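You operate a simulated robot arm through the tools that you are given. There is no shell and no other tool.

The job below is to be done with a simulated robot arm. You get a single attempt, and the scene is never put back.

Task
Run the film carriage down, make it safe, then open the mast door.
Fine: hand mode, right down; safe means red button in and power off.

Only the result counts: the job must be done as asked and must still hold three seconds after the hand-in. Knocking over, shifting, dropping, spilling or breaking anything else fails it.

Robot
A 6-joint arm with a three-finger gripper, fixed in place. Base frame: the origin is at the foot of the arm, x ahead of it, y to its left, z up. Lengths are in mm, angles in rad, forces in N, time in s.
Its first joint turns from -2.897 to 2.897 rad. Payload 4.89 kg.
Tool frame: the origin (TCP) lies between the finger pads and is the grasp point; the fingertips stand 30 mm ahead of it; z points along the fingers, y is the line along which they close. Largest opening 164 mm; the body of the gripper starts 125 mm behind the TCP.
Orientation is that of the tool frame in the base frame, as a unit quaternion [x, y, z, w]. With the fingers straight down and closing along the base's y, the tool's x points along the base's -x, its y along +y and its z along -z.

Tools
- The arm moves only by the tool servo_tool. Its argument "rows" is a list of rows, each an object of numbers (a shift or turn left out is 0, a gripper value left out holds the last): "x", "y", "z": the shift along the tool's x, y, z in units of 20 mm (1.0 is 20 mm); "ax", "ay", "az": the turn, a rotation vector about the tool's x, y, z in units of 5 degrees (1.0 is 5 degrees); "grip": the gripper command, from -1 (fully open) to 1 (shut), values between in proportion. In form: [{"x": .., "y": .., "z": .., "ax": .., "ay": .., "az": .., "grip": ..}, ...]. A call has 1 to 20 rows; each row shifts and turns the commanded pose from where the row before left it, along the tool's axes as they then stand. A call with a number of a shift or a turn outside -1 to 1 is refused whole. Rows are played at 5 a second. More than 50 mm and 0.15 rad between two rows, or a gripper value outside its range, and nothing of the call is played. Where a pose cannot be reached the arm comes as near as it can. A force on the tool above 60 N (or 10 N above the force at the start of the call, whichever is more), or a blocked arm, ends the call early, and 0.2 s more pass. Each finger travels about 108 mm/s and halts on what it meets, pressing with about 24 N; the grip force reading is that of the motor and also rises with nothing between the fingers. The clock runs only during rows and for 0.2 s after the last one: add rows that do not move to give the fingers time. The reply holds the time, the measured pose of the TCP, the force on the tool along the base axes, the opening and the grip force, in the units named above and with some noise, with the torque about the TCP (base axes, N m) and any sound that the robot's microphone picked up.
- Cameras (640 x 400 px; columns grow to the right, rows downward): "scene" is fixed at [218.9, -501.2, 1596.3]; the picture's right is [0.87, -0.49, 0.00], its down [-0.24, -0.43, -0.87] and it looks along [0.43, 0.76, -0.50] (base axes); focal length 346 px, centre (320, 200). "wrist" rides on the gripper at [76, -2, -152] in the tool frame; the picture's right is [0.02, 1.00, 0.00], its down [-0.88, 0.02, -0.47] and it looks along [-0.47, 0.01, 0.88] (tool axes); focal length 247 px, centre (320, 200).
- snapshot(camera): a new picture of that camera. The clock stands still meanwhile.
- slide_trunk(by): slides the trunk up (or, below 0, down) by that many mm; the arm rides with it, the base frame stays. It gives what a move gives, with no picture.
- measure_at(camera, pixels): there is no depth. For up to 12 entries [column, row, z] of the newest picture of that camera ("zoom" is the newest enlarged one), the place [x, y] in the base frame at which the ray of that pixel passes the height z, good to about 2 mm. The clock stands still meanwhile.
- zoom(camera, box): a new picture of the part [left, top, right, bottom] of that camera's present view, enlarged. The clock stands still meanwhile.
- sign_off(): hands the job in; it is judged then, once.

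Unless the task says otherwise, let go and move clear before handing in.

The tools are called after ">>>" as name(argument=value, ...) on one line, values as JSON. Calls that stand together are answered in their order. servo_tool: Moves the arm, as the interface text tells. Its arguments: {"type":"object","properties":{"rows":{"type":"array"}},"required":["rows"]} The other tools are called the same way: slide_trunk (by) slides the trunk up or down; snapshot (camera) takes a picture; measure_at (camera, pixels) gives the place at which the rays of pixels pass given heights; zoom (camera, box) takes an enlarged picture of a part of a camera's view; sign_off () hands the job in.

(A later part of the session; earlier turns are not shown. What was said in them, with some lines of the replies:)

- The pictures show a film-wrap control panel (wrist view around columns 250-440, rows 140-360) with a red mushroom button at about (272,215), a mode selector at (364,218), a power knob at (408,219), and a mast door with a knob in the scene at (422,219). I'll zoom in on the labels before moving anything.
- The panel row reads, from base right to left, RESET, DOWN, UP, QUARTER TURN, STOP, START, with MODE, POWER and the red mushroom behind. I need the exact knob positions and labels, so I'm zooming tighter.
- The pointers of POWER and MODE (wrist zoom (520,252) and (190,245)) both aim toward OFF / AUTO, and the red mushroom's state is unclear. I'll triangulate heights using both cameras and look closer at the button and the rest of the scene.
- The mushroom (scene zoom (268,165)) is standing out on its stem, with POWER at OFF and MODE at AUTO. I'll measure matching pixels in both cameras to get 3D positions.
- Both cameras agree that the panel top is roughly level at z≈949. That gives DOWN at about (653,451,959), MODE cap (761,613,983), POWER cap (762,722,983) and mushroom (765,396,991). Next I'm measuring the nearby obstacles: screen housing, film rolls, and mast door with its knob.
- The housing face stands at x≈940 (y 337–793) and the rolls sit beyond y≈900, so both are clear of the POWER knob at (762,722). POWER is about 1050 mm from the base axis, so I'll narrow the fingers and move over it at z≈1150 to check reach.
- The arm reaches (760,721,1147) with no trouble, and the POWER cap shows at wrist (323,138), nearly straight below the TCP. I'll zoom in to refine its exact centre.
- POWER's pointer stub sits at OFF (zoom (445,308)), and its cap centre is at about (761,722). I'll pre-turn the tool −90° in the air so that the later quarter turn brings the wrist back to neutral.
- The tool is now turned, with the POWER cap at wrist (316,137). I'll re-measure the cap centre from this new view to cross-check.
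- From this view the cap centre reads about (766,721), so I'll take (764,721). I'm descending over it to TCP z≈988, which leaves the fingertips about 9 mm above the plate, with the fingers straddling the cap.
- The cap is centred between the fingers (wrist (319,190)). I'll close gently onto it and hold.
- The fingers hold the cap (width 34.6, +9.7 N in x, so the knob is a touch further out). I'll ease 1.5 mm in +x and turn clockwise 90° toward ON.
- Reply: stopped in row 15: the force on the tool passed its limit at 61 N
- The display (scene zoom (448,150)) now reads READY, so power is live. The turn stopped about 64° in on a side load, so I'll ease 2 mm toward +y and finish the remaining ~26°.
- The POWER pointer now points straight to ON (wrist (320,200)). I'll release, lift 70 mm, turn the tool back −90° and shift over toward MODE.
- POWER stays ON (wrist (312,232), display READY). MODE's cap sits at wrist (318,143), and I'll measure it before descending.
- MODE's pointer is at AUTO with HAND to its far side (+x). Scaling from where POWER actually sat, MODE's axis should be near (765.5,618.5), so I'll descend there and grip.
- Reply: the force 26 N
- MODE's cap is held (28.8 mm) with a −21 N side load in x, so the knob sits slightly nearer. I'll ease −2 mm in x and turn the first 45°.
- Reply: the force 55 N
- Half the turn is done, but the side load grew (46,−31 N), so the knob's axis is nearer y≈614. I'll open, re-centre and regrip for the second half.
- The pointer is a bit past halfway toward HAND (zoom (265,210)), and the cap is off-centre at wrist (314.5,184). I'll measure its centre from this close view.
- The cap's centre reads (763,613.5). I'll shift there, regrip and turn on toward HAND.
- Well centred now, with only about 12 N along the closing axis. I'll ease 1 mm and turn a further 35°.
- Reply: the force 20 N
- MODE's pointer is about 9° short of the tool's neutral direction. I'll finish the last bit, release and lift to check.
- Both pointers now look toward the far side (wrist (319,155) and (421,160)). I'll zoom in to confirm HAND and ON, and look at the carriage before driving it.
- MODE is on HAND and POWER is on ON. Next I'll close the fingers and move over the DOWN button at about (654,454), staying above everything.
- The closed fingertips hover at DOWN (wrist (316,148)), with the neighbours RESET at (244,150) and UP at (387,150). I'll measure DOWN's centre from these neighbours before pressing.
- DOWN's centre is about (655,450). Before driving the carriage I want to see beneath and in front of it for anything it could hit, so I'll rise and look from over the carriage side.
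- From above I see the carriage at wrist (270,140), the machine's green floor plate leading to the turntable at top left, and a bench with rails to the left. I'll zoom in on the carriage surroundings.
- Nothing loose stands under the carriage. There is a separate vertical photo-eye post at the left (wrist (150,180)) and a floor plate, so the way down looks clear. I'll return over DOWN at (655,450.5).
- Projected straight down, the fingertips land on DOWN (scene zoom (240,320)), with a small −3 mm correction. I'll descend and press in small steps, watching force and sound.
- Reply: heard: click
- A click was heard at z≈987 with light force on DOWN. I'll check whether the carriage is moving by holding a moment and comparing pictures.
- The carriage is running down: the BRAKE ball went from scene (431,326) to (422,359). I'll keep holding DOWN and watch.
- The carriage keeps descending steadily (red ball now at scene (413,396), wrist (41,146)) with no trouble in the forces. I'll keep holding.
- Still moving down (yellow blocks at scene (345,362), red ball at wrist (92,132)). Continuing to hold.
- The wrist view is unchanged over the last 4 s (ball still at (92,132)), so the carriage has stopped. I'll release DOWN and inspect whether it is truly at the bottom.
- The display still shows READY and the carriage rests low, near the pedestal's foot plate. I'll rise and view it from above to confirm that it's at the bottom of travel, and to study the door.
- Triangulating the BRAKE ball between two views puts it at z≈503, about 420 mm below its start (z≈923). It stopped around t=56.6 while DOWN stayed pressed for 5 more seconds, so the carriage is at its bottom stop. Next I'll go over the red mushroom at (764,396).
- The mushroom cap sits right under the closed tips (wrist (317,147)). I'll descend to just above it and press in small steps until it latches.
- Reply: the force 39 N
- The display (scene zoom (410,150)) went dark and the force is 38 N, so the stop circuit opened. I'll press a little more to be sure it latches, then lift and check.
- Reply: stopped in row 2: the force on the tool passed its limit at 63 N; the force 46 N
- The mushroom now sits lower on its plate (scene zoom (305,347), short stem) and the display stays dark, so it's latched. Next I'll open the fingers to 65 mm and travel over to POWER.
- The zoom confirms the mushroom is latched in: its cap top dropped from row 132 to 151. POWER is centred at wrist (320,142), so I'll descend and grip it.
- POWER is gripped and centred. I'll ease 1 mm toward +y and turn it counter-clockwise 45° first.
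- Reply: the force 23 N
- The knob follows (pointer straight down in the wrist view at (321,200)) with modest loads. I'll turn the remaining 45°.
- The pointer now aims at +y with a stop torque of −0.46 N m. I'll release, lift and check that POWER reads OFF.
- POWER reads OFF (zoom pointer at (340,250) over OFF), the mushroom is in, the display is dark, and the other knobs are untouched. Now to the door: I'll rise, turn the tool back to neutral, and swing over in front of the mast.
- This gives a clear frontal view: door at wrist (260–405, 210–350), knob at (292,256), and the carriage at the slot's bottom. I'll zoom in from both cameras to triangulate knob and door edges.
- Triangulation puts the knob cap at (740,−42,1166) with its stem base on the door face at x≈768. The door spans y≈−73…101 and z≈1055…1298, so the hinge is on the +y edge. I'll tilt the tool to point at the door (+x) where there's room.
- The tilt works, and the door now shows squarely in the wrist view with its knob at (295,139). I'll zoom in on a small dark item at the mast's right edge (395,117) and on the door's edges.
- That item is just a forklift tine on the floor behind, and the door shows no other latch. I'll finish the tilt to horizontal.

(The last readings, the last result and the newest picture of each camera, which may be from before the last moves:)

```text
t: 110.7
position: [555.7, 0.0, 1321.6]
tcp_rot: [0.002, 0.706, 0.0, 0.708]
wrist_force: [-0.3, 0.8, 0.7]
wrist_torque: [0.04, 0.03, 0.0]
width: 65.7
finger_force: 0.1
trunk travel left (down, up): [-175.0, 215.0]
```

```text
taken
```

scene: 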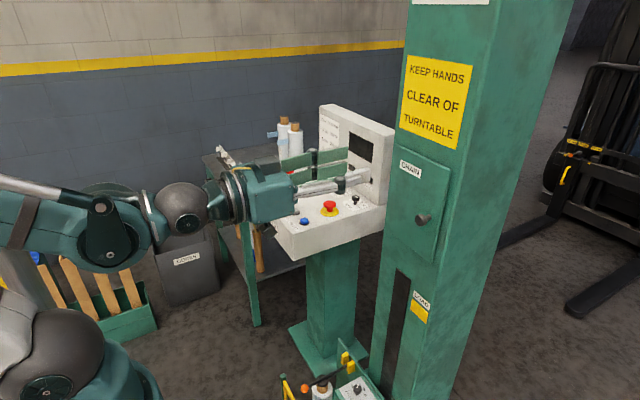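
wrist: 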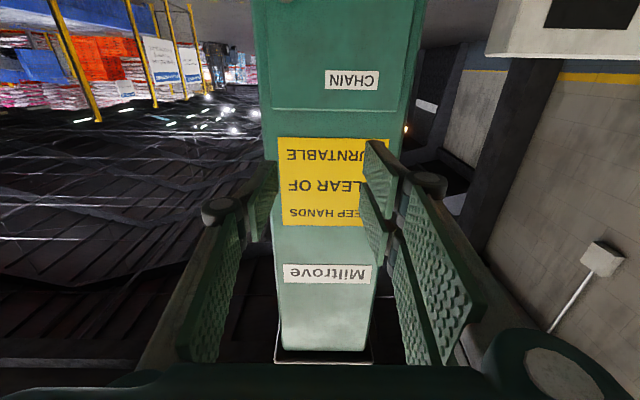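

The tool is level and pointing at the mast. I'll lower to the knob's height (z≈1166), align y to −42 and advance to x≈636, well short of the knob.

>>> servo_tool(rows=[{"x": 0.97, "y": -0.2625, "z": 0.5}, {"x": 0.97, "y": -0.2625, "z": 0.5}, {"x": 0.97, "y": -0.2625, "z": 0.5}, {"x": 0.97, "y": -0.2625, "z": 0.5}, {"x": 0.97, "y": -0.2625, "z": 0.5}, {"x": 0.97, "y": -0.2625, "z": 0.5}, {"x": 0.97, "y": -0.2625, "z": 0.5}, {"x": 0.97, "y": -0.2625, "z": 0.5}, {}])

>>> snapshot(camera="wrist")

>>> zoom(camera="scene", box=[300, 130, 476, 260])

```text
t: 112.7
position: [625.5, -35.7, 1195.0]
tcp_rot: [0.001, 0.707, 0.002, 0.708]
wrist_force: [-0.2, -1.1, 0.3]
wrist_torque: [0.01, -0.01, 0.02]
width: 65.8
finger_force: 0.0
out of reach, approached as far as the arm can: row 1, 2, 3
trunk travel left (down, up): [-175.0, 215.0]
```

```text
taken
```

wrist: 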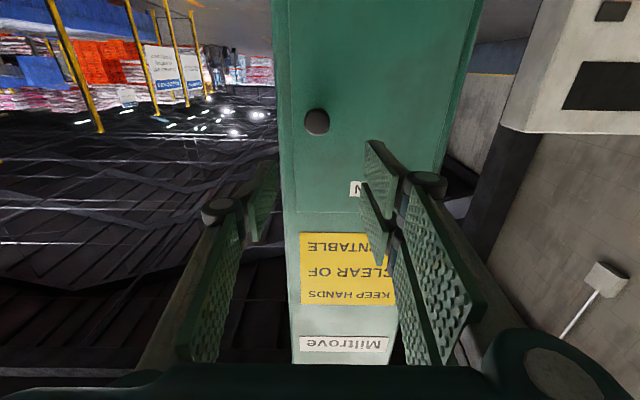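

```text
3.08 times, centred on (388, 195) of scene
```

zoom: 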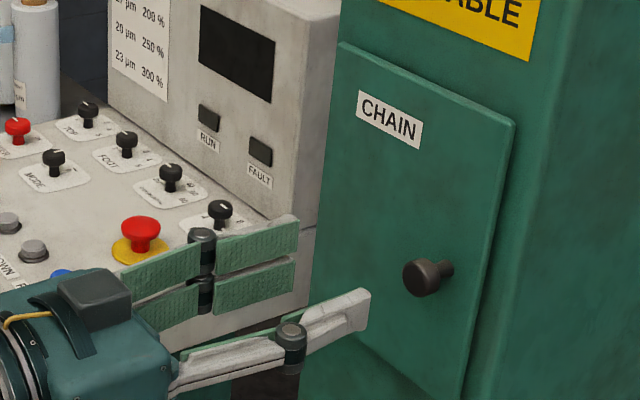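

The knob shows at wrist (317,121), which places it at about y≈−40.5, z≈1164 from the current pose (625,−36,1195). A few early rows ran near a reach limit, but I'm clear of it now. I'll drop 30 mm, shift −5 mm in y and advance to x≈680.

>>> servo_tool(rows=[{"x": 0.5, "y": -0.08, "z": 0.9}, {"x": 0.5, "y": -0.08, "z": 0.9}, {"x": 0.5, "y": -0.08, "z": 0.9}, {}])

>>> snapshot(camera="wrist")

>>> zoom(camera="scene", box=[340, 150, 468, 270])

```text
t: 113.7
position: [679.7, -42.7, 1173.0]
tcp_rot: [0.0, 0.708, 0.001, 0.707]
wrist_force: [0.9, 0.0, -0.4]
wrist_torque: [0.01, -0.03, 0.02]
width: 65.7
finger_force: 0.0
out of reach, approached as far as the arm can: row 3
trunk travel left (down, up): [-175.0, 215.0]
```

```text
taken
```

wrist: 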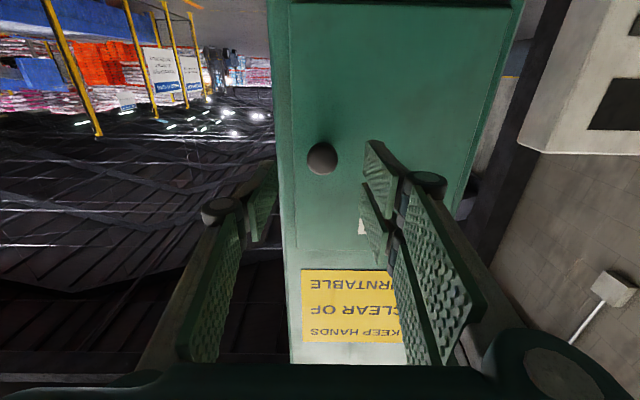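

```text
3.33 times, centred on (404, 210) of scene
```

zoom: 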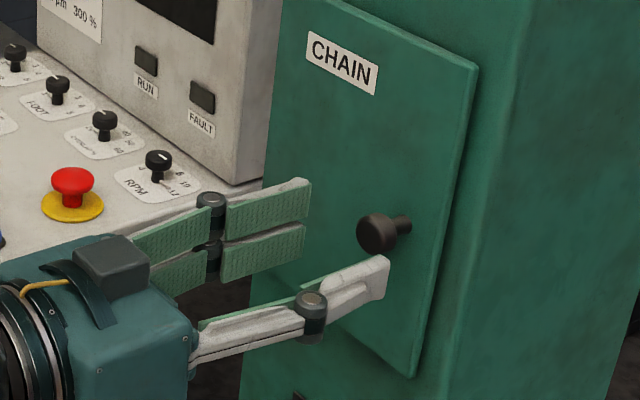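

The arm is at (680,−43,1173) but near its limit going lower. Lowering the trunk will put the arm in a freer posture, so I'll raise the tool 100 mm and then slide the trunk down 100 mm.

>>> servo_tool(rows=[{"x": -1}, {"x": -1}, {"x": -1}, {"x": -1}, {"x": -1}, {}])

>>> slide_trunk(by=-100)

>>> snapshot(camera="wrist")

>>> snapshot(camera="scene")

```text
t: 115.1
position: [680.7, -42.5, 1274.6]
tcp_rot: [0.003, 0.706, 0.0, 0.708]
wrist_force: [0.6, 0.1, 1.4]
wrist_torque: [0.01, -0.01, -0.01]
width: 65.5
finger_force: 0.1
trunk travel left (down, up): [-175.0, 215.0]
```

```text
t: 116.4
position: [680.8, -43.1, 1174.3]
tcp_rot: [0.001, 0.707, 0.001, 0.707]
wrist_force: [1.1, -0.5, 0.3]
wrist_torque: [0.0, 0.02, 0.01]
width: 65.5
finger_force: 0.1
trunk travel left (down, up): [-75.0, 315.0]
```

```text
taken
```

wrist: 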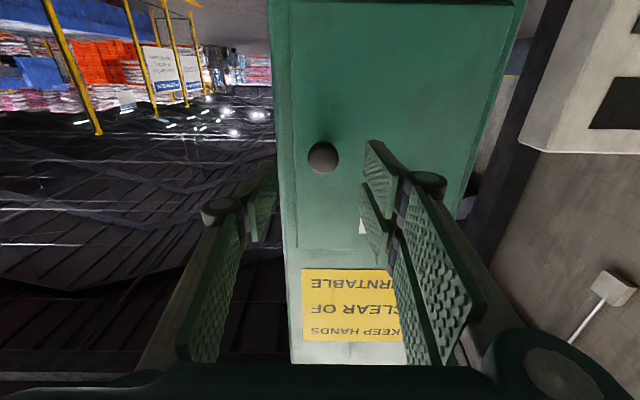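

```text
taken
```

scene: 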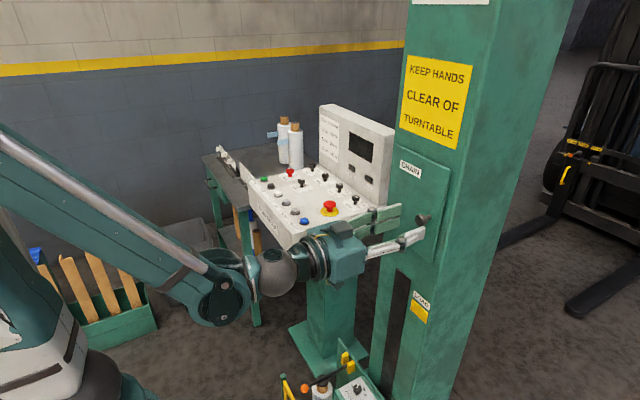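

The knob is now at wrist (323,158), i.e. about (740,−41,1168). I'll centre on it and advance to x≈728 so the pads straddle the cap while the tips stay about 8 mm off the door.

>>> servo_tool(rows=[{"x": 0.3, "y": 0.1, "z": 0.5}, {"z": 0.7}, {"z": 0.6}, {"z": 0.5}, {}])

>>> snapshot(camera="wrist")

>>> zoom(camera="scene", box=[360, 170, 456, 260])

```text
t: 117.6
position: [726.5, -40.9, 1167.2]
tcp_rot: [0.001, 0.707, 0.001, 0.708]
wrist_force: [0.4, 0.0, 0.7]
wrist_torque: [0.0, 0.01, 0.0]
width: 65.3
finger_force: 0.0
trunk travel left (down, up): [-75.0, 315.0]
```

```text
taken
```

wrist: 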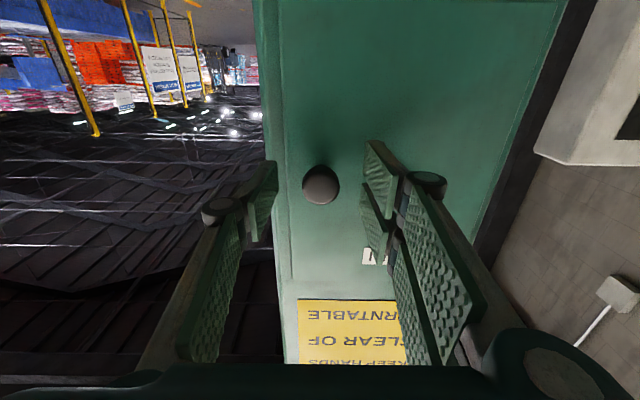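

```text
4.44 times, centred on (408, 215) of scene
```

zoom: 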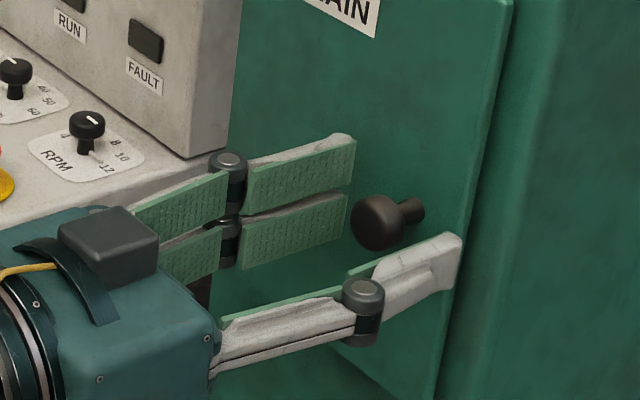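

The cap is centred between the pads (wrist (321,184)). I'll close on it.

>>> servo_tool(rows=[{"grip": 0.7}, {"grip": 0.9}, {"grip": 0.9}, {}])

>>> zoom(camera="scene", box=[360, 170, 456, 260])

```text
t: 118.6
position: [725.1, -40.1, 1168.1]
tcp_rot: [0.001, 0.707, 0.001, 0.707]
wrist_force: [0.6, 5.1, -0.3]
wrist_torque: [0.01, 0.02, 0.13]
width: 26.6
finger_force: 44.6
trunk travel left (down, up): [-75.0, 315.0]
```

```text
4.44 times, centred on (408, 215) of scene
```

zoom: 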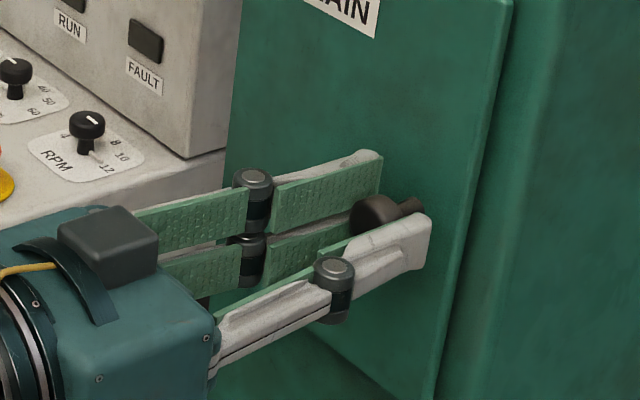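

The cap is held firmly (26.6 mm). I'll start opening: pull back along the hinge arc (hinge near (770,101)) with matching tool rotation, just 15° first.

>>> servo_tool(rows=[{"z": -0.303, "y": 0.105, "ax": 0.5}, {"z": -0.303, "y": 0.105, "ax": 0.5}, {"z": -0.303, "y": 0.105, "ax": 0.5}, {"z": -0.303, "y": 0.105, "ax": 0.5}, {"z": -0.303, "y": 0.105, "ax": 0.5}, {"z": -0.303, "y": 0.105, "ax": 0.5}, {}])

>>> zoom(camera="scene", box=[340, 130, 484, 280])

```text
t: 120.2
position: [691.8, -24.3, 1169.1]
tcp_rot: [0.094, 0.7, -0.092, 0.701]
wrist_force: [2.1, 2.8, 19.7]
wrist_torque: [-0.16, -0.43, -0.05]
width: 26.2
finger_force: 44.9
trunk travel left (down, up): [-75.0, 315.0]
```

```text
2.67 times, centred on (412, 205) of scene
```

zoom: 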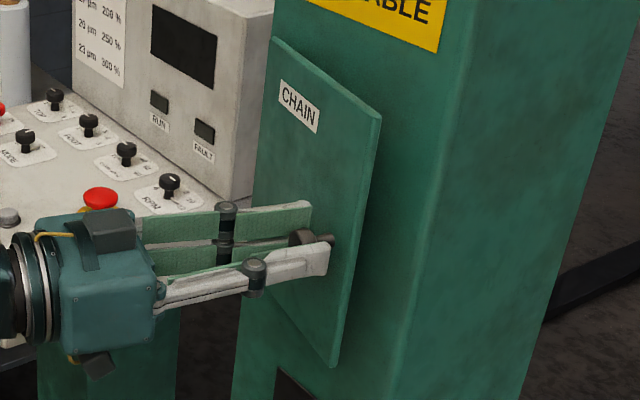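

The door is swinging open (about 15°) with small side forces, and there's a 20 N vertical load, so I'll ease up 2 mm and continue another 25°.

>>> servo_tool(rows=[{"x": -0.08}, {"z": -0.303, "y": 0.105, "ax": 0.5}, {"z": -0.303, "y": 0.105, "ax": 0.5}, {"z": -0.303, "y": 0.105, "ax": 0.5}, {"z": -0.303, "y": 0.105, "ax": 0.5}, {"z": -0.303, "y": 0.105, "ax": 0.5}, {"z": -0.303, "y": 0.105, "ax": 0.5}, {"z": -0.303, "y": 0.105, "ax": 0.5}, {"z": -0.303, "y": 0.105, "ax": 0.5}, {"z": -0.303, "y": 0.105, "ax": 0.5}, {"z": -0.303, "y": 0.105, "ax": 0.5}, {}])

>>> snapshot(camera="scene")

>>> snapshot(camera="wrist")

```text
t: 122.8
position: [645.5, 19.6, 1169.9]
tcp_rot: [0.243, 0.664, -0.241, 0.664]
wrist_force: [-20.6, -20.3, -22.8]
wrist_torque: [0.27, 0.31, -0.74]
width: 26.2
finger_force: 45.0
trunk travel left (down, up): [-75.0, 315.0]
```

```text
taken
```

scene: 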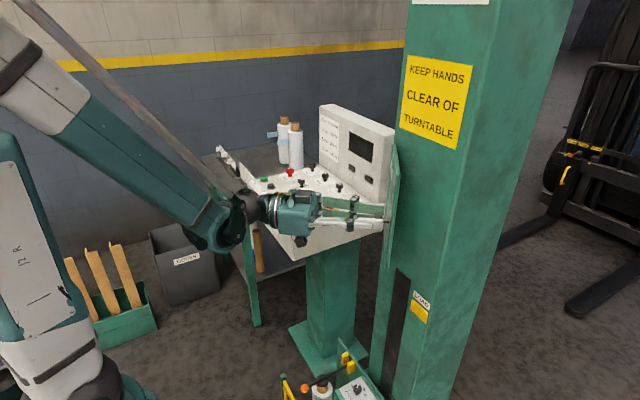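

```text
taken
```

wrist: 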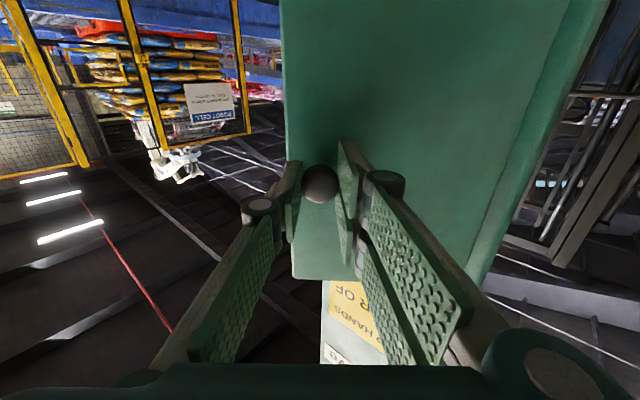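

The door is at about 40° and moving well. The residual force points outward from the hinge, so I'll relieve 2 mm (and 1 mm down), tighten the arc slightly, and go on 25° more.

>>> servo_tool(rows=[{"x": 0.04, "y": -0.12}, {"z": -0.303, "y": 0.09, "ax": 0.5}, {"z": -0.303, "y": 0.09, "ax": 0.5}, {"z": -0.303, "y": 0.09, "ax": 0.5}, {"z": -0.303, "y": 0.09, "ax": 0.5}, {"z": -0.303, "y": 0.09, "ax": 0.5}, {"z": -0.303, "y": 0.09, "ax": 0.5}, {"z": -0.303, "y": 0.09, "ax": 0.5}, {"z": -0.303, "y": 0.09, "ax": 0.5}, {"z": -0.303, "y": 0.09, "ax": 0.5}, {"z": -0.303, "y": 0.09, "ax": 0.5}, {}])

>>> snapshot(camera="scene")

>>> snapshot(camera="wrist")

```text
t: 125.4
position: [620.9, 77.5, 1169.4]
tcp_rot: [0.382, 0.596, -0.379, 0.596]
wrist_force: [-11.8, -4.6, -3.8]
wrist_torque: [-0.08, 0.02, -0.31]
width: 26.1
finger_force: 44.7
trunk travel left (down, up): [-75.0, 315.0]
```

```text
taken
```

scene: 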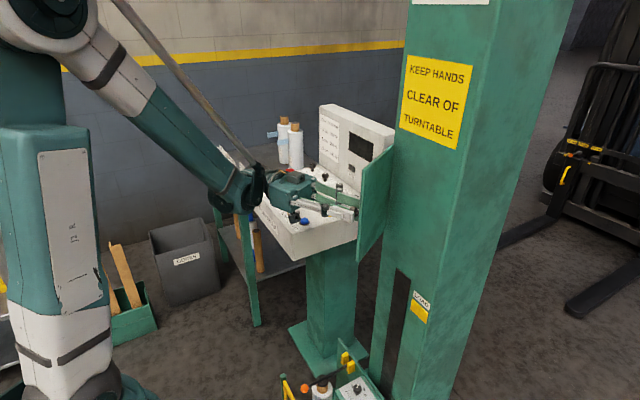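

```text
taken
```

wrist: 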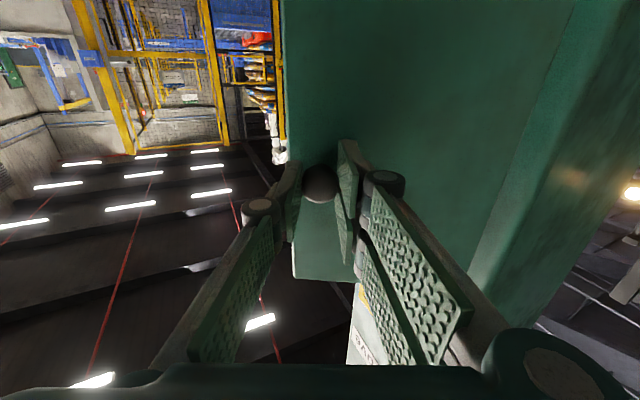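

The door is at about 65° with light forces, and the gripper passes about 100 mm above the panel corner. I'll swing a further 20°.

>>> servo_tool(rows=[{"x": 0.0, "y": -0.04}, {"z": -0.303, "y": 0.095, "ax": 0.5}, {"z": -0.303, "y": 0.095, "ax": 0.5}, {"z": -0.303, "y": 0.095, "ax": 0.5}, {"z": -0.303, "y": 0.095, "ax": 0.5}, {"z": -0.303, "y": 0.095, "ax": 0.5}, {"z": -0.303, "y": 0.095, "ax": 0.5}, {"z": -0.303, "y": 0.095, "ax": 0.5}, {"z": -0.303, "y": 0.095, "ax": 0.5}, {}])

>>> snapshot(camera="scene")

>>> zoom(camera="scene", box=[220, 100, 444, 260])

```text
t: 127.0
position: [620.9, 98.9, 1169.2]
tcp_rot: [0.455, 0.542, -0.452, 0.542]
wrist_force: [-29.0, -4.5, 13.0]
wrist_torque: [0.05, 0.1, -0.39]
width: 26.0
finger_force: 44.7
out of reach, approached as far as the arm can: row 7, 8
trunk travel left (down, up): [-75.0, 315.0]
stopped in row 8: the force on the tool passed its limit at 77 N (the readings are from after the stop); the commanded pose is now the measured one
```

```text
taken
```

scene: 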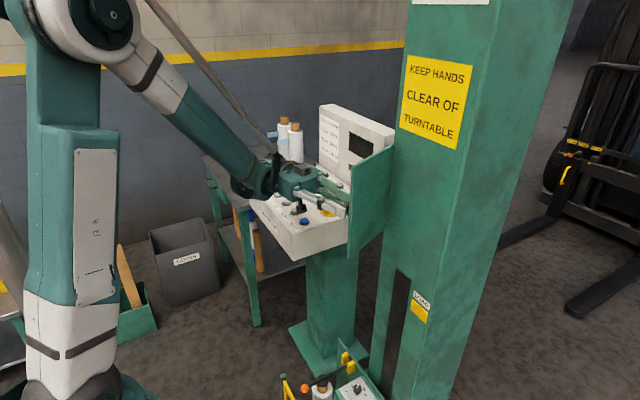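

```text
2.50 times, centred on (332, 180) of scene
```

zoom: 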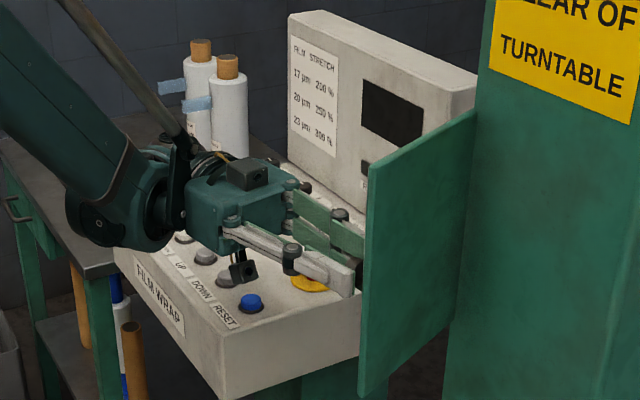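

The door is at about 80° (tool yaw 80°) and the arm reached its limit there. I'll open the fingers to let go and see whether the door stays put.

>>> servo_tool(rows=[{"grip": 0.5}, {"grip": 0.2}, {"grip": 0.2}, {}])

>>> zoom(camera="scene", box=[220, 100, 444, 260])

>>> snapshot(camera="wrist")

```text
t: 128.0
position: [622.8, 99.6, 1167.8]
tcp_rot: [0.454, 0.544, -0.452, 0.543]
wrist_force: [-0.4, -0.1, -0.3]
wrist_torque: [0.03, 0.02, 0.0]
width: 65.4
finger_force: 0.1
trunk travel left (down, up): [-75.0, 315.0]
```

```text
2.50 times, centred on (332, 180) of scene
```

zoom: 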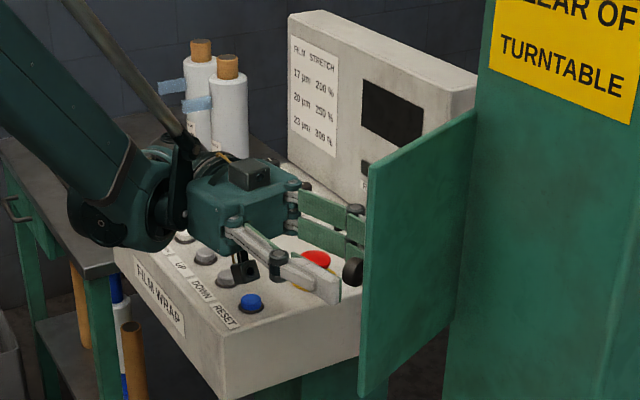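

```text
taken
```

wrist: 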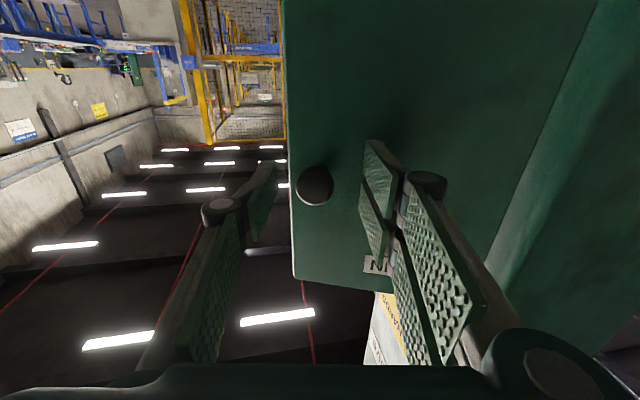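

The knob is free between the open fingers (wrist (316,185)) and the door holds. I'll lift straight up with the trunk by 200 mm to clear the door's top edge at z≈1298.

>>> slide_trunk(by=200)

>>> snapshot(camera="scene")

>>> snapshot(camera="wrist")

```text
t: 130.2
position: [623.1, 100.9, 1367.9]
tcp_rot: [0.454, 0.544, -0.451, 0.543]
wrist_force: [-0.3, 0.4, 0.2]
wrist_torque: [-0.01, -0.02, 0.01]
width: 65.5
finger_force: 0.1
trunk travel left (down, up): [-275.0, 115.0]
```

```text
taken
```

scene: 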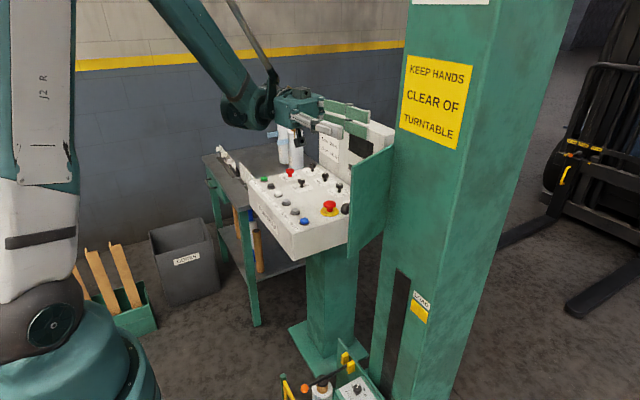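

```text
taken
```

wrist: 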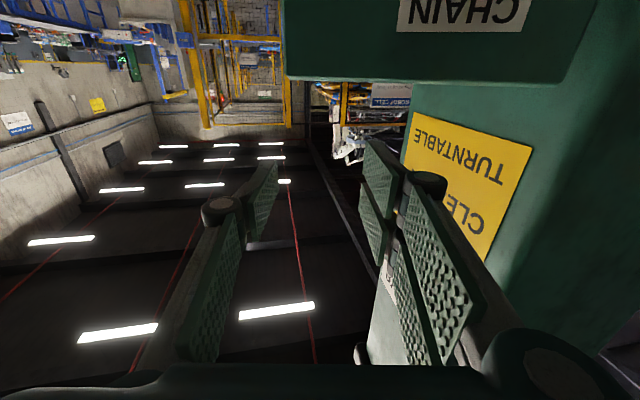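

The door stands open at about 80° and the tool is clear above it. I'll tilt the tool back to pointing down with fingers closed, so I can nudge the door a little further from its inner side.

>>> servo_tool(rows=[{"ay": 1, "grip": 1}, {"ay": 1}, {"ay": 1}, {"ay": 1}, {"ay": 1}, {"ay": 1}, {"ay": 1}, {"ay": 1}, {"ay": 1}, {"ay": 1}, {"ay": 1}, {"ay": 1}, {"ay": 1}, {"ay": 1}, {"ay": 1}, {"ay": 1}, {"ay": 1}, {"ay": 1}, {}])

>>> snapshot(camera="scene")

>>> snapshot(camera="wrist")

```text
t: 134.2
position: [623.1, 99.7, 1367.0]
tcp_rot: [0.64, 0.769, 0.003, -0.001]
wrist_force: [-0.3, -0.3, -0.5]
wrist_torque: [0.06, -0.01, -0.03]
width: 0.0
finger_force: 24.2
trunk travel left (down, up): [-275.0, 115.0]
```

```text
taken
```

scene: 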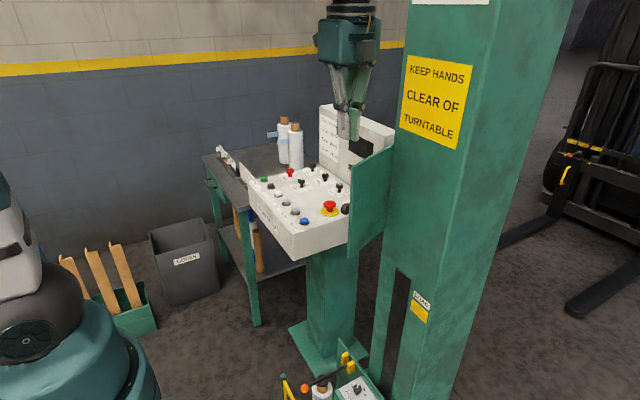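

```text
taken
```

wrist: 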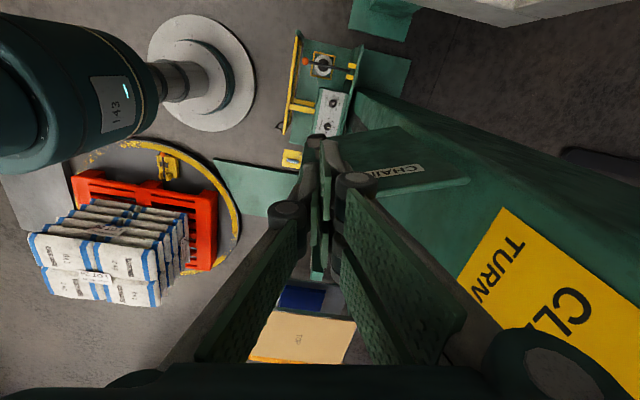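

The tool is vertical above the open door, whose top edge shows at wrist (330–470,185). I'll pass over it to the inner side (640,−10), then descend.

>>> servo_tool(rows=[{"x": -0.928, "y": -0.028}, {"x": -0.928, "y": -0.028}, {"x": -0.928, "y": -0.028}, {"x": -0.928, "y": -0.028}, {"x": -0.928, "y": -0.028}, {"x": -0.928, "y": -0.028}, {}])

>>> snapshot(camera="wrist")

>>> snapshot(camera="scene")

```text
t: 135.8
position: [638.9, -9.3, 1368.1]
tcp_rot: [0.64, 0.768, 0.001, 0.0]
wrist_force: [1.1, 0.0, -0.6]
wrist_torque: [0.08, 0.01, 0.03]
width: 0.2
finger_force: 24.0
trunk travel left (down, up): [-275.0, 115.0]
```

```text
taken
```

wrist: 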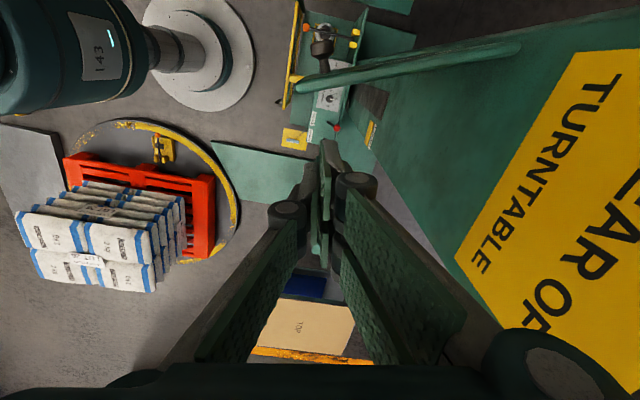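

```text
taken
```

scene: 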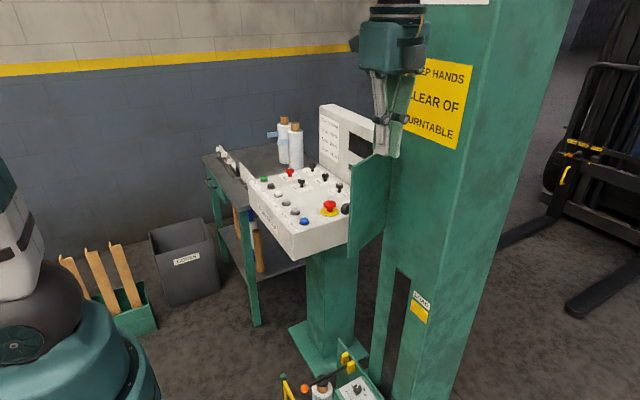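

I'm on the inner side of the door at (639,−9), with the door edge-on at wrist (325–520, 45–85). I'll descend to z≈1240 and then push gently toward +y.

>>> servo_tool(rows=[{"z": 0.91}, {"z": 0.91}, {"z": 0.91}, {"z": 0.91}, {"z": 0.91}, {"z": 0.91}, {"z": 0.91}, {}])

>>> servo_tool(rows=[{"x": 0.492, "y": 0.09}, {"x": 0.492, "y": 0.09}, {"x": 0.492, "y": 0.09}, {"x": 0.492, "y": 0.09}, {"x": 0.492, "y": 0.09}, {}])

>>> snapshot(camera="wrist")

>>> snapshot(camera="scene")

```text
t: 137.6
position: [639.9, -10.4, 1239.6]
tcp_rot: [0.64, 0.769, 0.002, -0.001]
wrist_force: [0.4, -0.5, 0.1]
wrist_torque: [-0.02, 0.02, -0.01]
width: 0.0
finger_force: 24.2
trunk travel left (down, up): [-275.0, 115.0]
```

```text
t: 139.0
position: [639.0, 39.8, 1240.3]
tcp_rot: [0.64, 0.768, 0.002, -0.001]
wrist_force: [0.0, -0.4, 0.3]
wrist_torque: [-0.05, 0.06, 0.02]
width: 0.0
finger_force: 24.2
trunk travel left (down, up): [-275.0, 115.0]
```

```text
taken
```

wrist: 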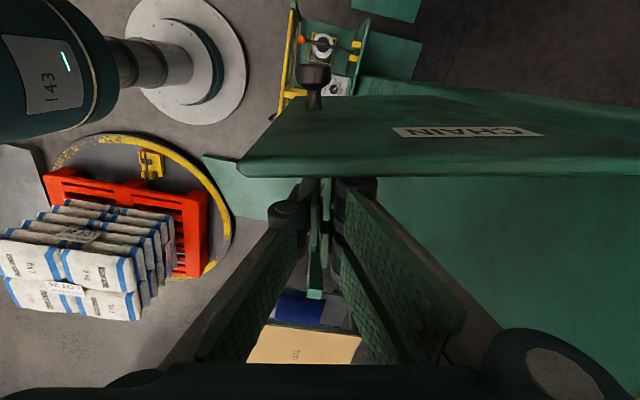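

```text
taken
```

scene: 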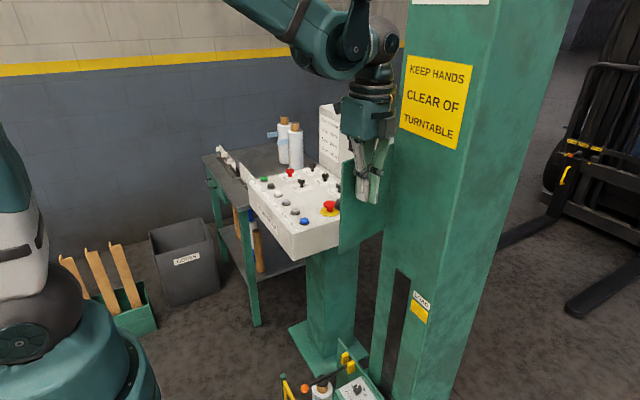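

The fingers stand just inside the door (wrist door edge at row ~170) with no contact force yet. I'll push toward +y in 5 mm steps.

>>> servo_tool(rows=[{"x": 0.246, "y": 0.045}, {"x": 0.246, "y": 0.045}, {"x": 0.246, "y": 0.045}, {"x": 0.246, "y": 0.045}, {"x": 0.246, "y": 0.045}, {"x": 0.246, "y": 0.045}, {"x": 0.246, "y": 0.045}, {"x": 0.246, "y": 0.045}, {}])

>>> snapshot(camera="wrist")

>>> zoom(camera="scene", box=[300, 120, 476, 270])

```text
t: 141.0
position: [639.6, 80.5, 1241.2]
tcp_rot: [0.64, 0.769, 0.002, 0.0]
wrist_force: [0.3, -0.3, -0.8]
wrist_torque: [0.02, 0.0, 0.0]
width: 0.0
finger_force: 24.0
trunk travel left (down, up): [-275.0, 115.0]
```

```text
taken
```

wrist: 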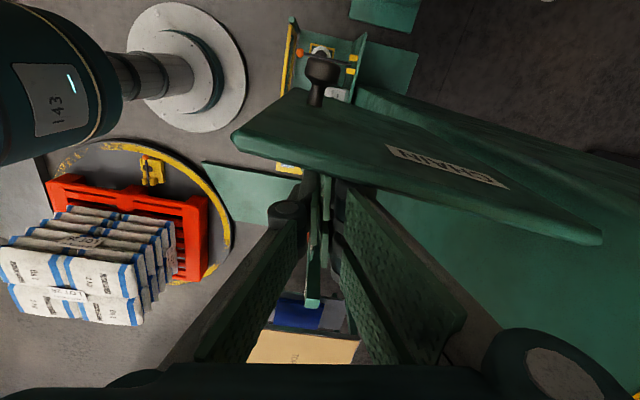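

```text
2.67 times, centred on (388, 195) of scene
```

zoom: 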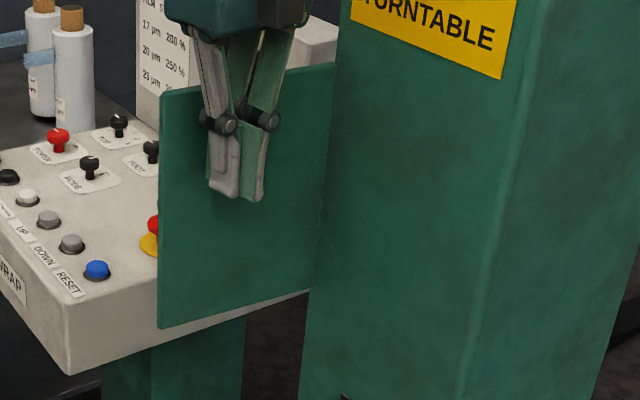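

The door has swung past square to about 97° with no residual force. I'll back away toward −y, rise clear, and then verify everything.

>>> servo_tool(rows=[{"x": -0.9, "y": -0.16}, {"x": -0.9, "y": -0.16}, {"x": -0.9, "y": -0.16}, {"x": -0.9, "y": -0.16}, {"z": -1}, {"z": -1}, {"z": -1}, {"z": -1}, {"z": -1}, {"z": -1}, {"z": -1}, {"z": -1}, {}])

>>> snapshot(camera="scene")

>>> snapshot(camera="wrist")

>>> zoom(camera="scene", box=[230, 100, 390, 250])

```text
t: 143.8
position: [640.2, 8.4, 1400.6]
tcp_rot: [0.64, 0.768, 0.001, 0.0]
wrist_force: [-0.9, 0.6, 0.2]
wrist_torque: [0.01, -0.05, -0.03]
width: 0.0
finger_force: 24.1
trunk travel left (down, up): [-275.0, 115.0]
```

```text
taken
```

scene: 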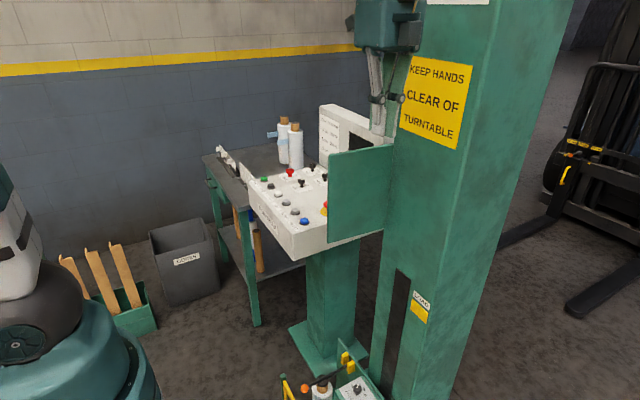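

```text
taken
```

wrist: 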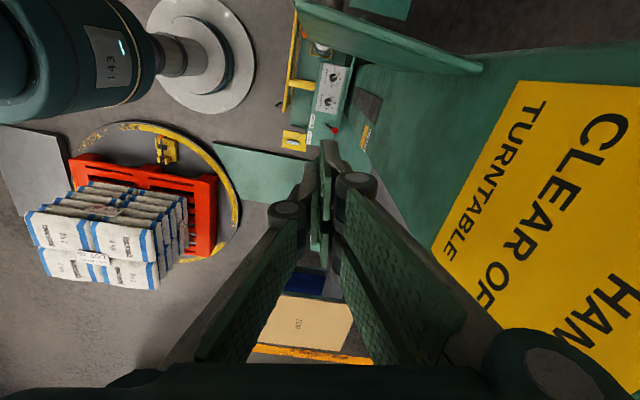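

```text
2.67 times, centred on (310, 175) of scene
```

zoom: 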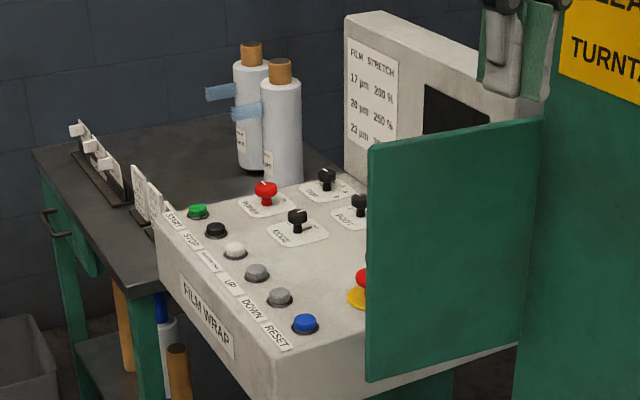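

The door stands open at about 97–100° in both views, POWER is OFF and the mushroom is in. I'll take a last close look at the carriage's resting place at the mast foot.

>>> zoom(camera="wrist", box=[270, 20, 430, 160])

>>> zoom(camera="scene", box=[270, 320, 400, 400])

```text
2.86 times, centred on (350, 90) of wrist
```

zoom: 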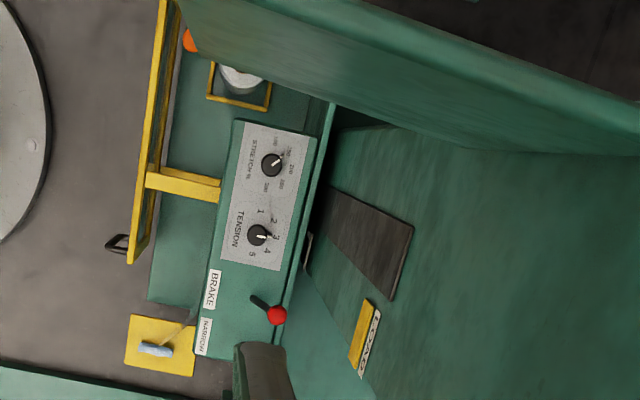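

```text
4.92 times, centred on (335, 360) of scene
```

zoom: 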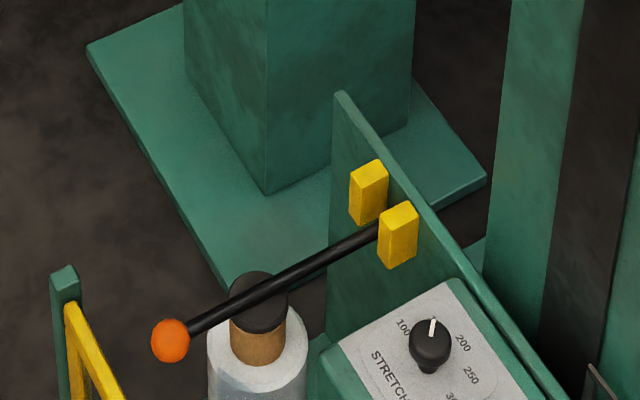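

The carriage rests at the foot of the mast, and the panel and door are as required. I'll draw the arm back from the mast, wait a moment, and check that the door holds still.

>>> servo_tool(rows=[{"x": 0.158, "y": -0.861}, {"x": 0.158, "y": -0.861}, {"x": 0.158, "y": -0.861}, {"x": 0.158, "y": -0.861}, {"x": 0.158, "y": -0.861}, {"x": 0.158, "y": -0.861}, {"x": 0.158, "y": -0.861}, {}, {}, {}, {}, {}, {}, {}, {}])

>>> snapshot(camera="scene")

>>> zoom(camera="scene", box=[230, 100, 470, 250])

```text
t: 147.0
position: [516.6, 7.2, 1401.3]
tcp_rot: [0.64, 0.768, 0.003, -0.001]
wrist_force: [0.5, 0.2, 0.2]
wrist_torque: [0.04, 0.0, -0.01]
width: 0.1
finger_force: 23.5
trunk travel left (down, up): [-275.0, 115.0]
```

```text
taken
```

scene: 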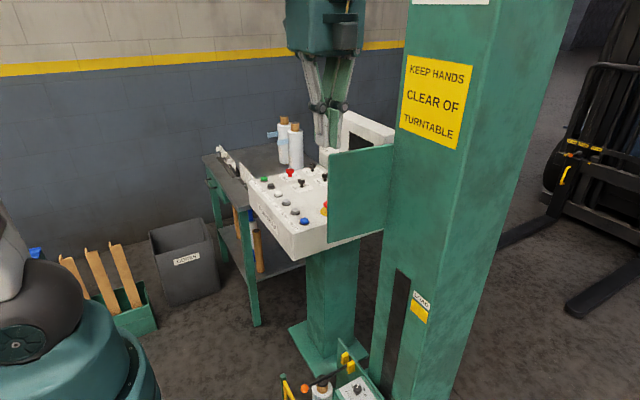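

```text
2.67 times, centred on (350, 175) of scene
```

zoom: 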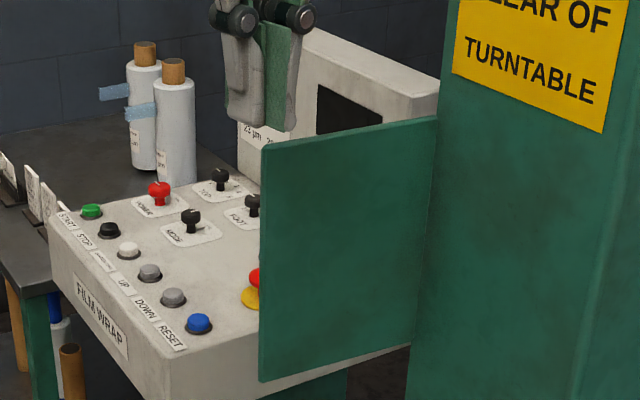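

The door hasn't moved after the wait (scene (330–393, 145–243)). POWER is at OFF, the display is dark, the mushroom is in and the carriage is at the bottom, with the arm clear and nothing else disturbed. I'm handing the job in.

>>> sign_off()

```text
The job is handed in.
```

The film carriage is down, the machine is safe and the mast door is open. The job is handed in, but I haven't seen the verdict.

- **Carriage:** power was off at the start, so I turned it on and set MODE to HAND. I then held DOWN until the carriage stopped, about 420 mm lower. I kept the button pressed for roughly 5 s after that with no further movement. I couldn't see the end stop itself, so "right down" rests on that.
- **Safe:** the red button is pushed in and latched, POWER is at OFF and the display is dark. MODE is still at HAND.
- **Door:** the CHAIN door is open to about 97° and stayed put when I let go. I pulled it to about 80° by the knob, then nudged it further from the inside because the arm couldn't reach any more that way.

The arm is back from the mast with the gripper empty. I saw nothing else moved or knocked. The trunk is 100 mm higher than where it started.
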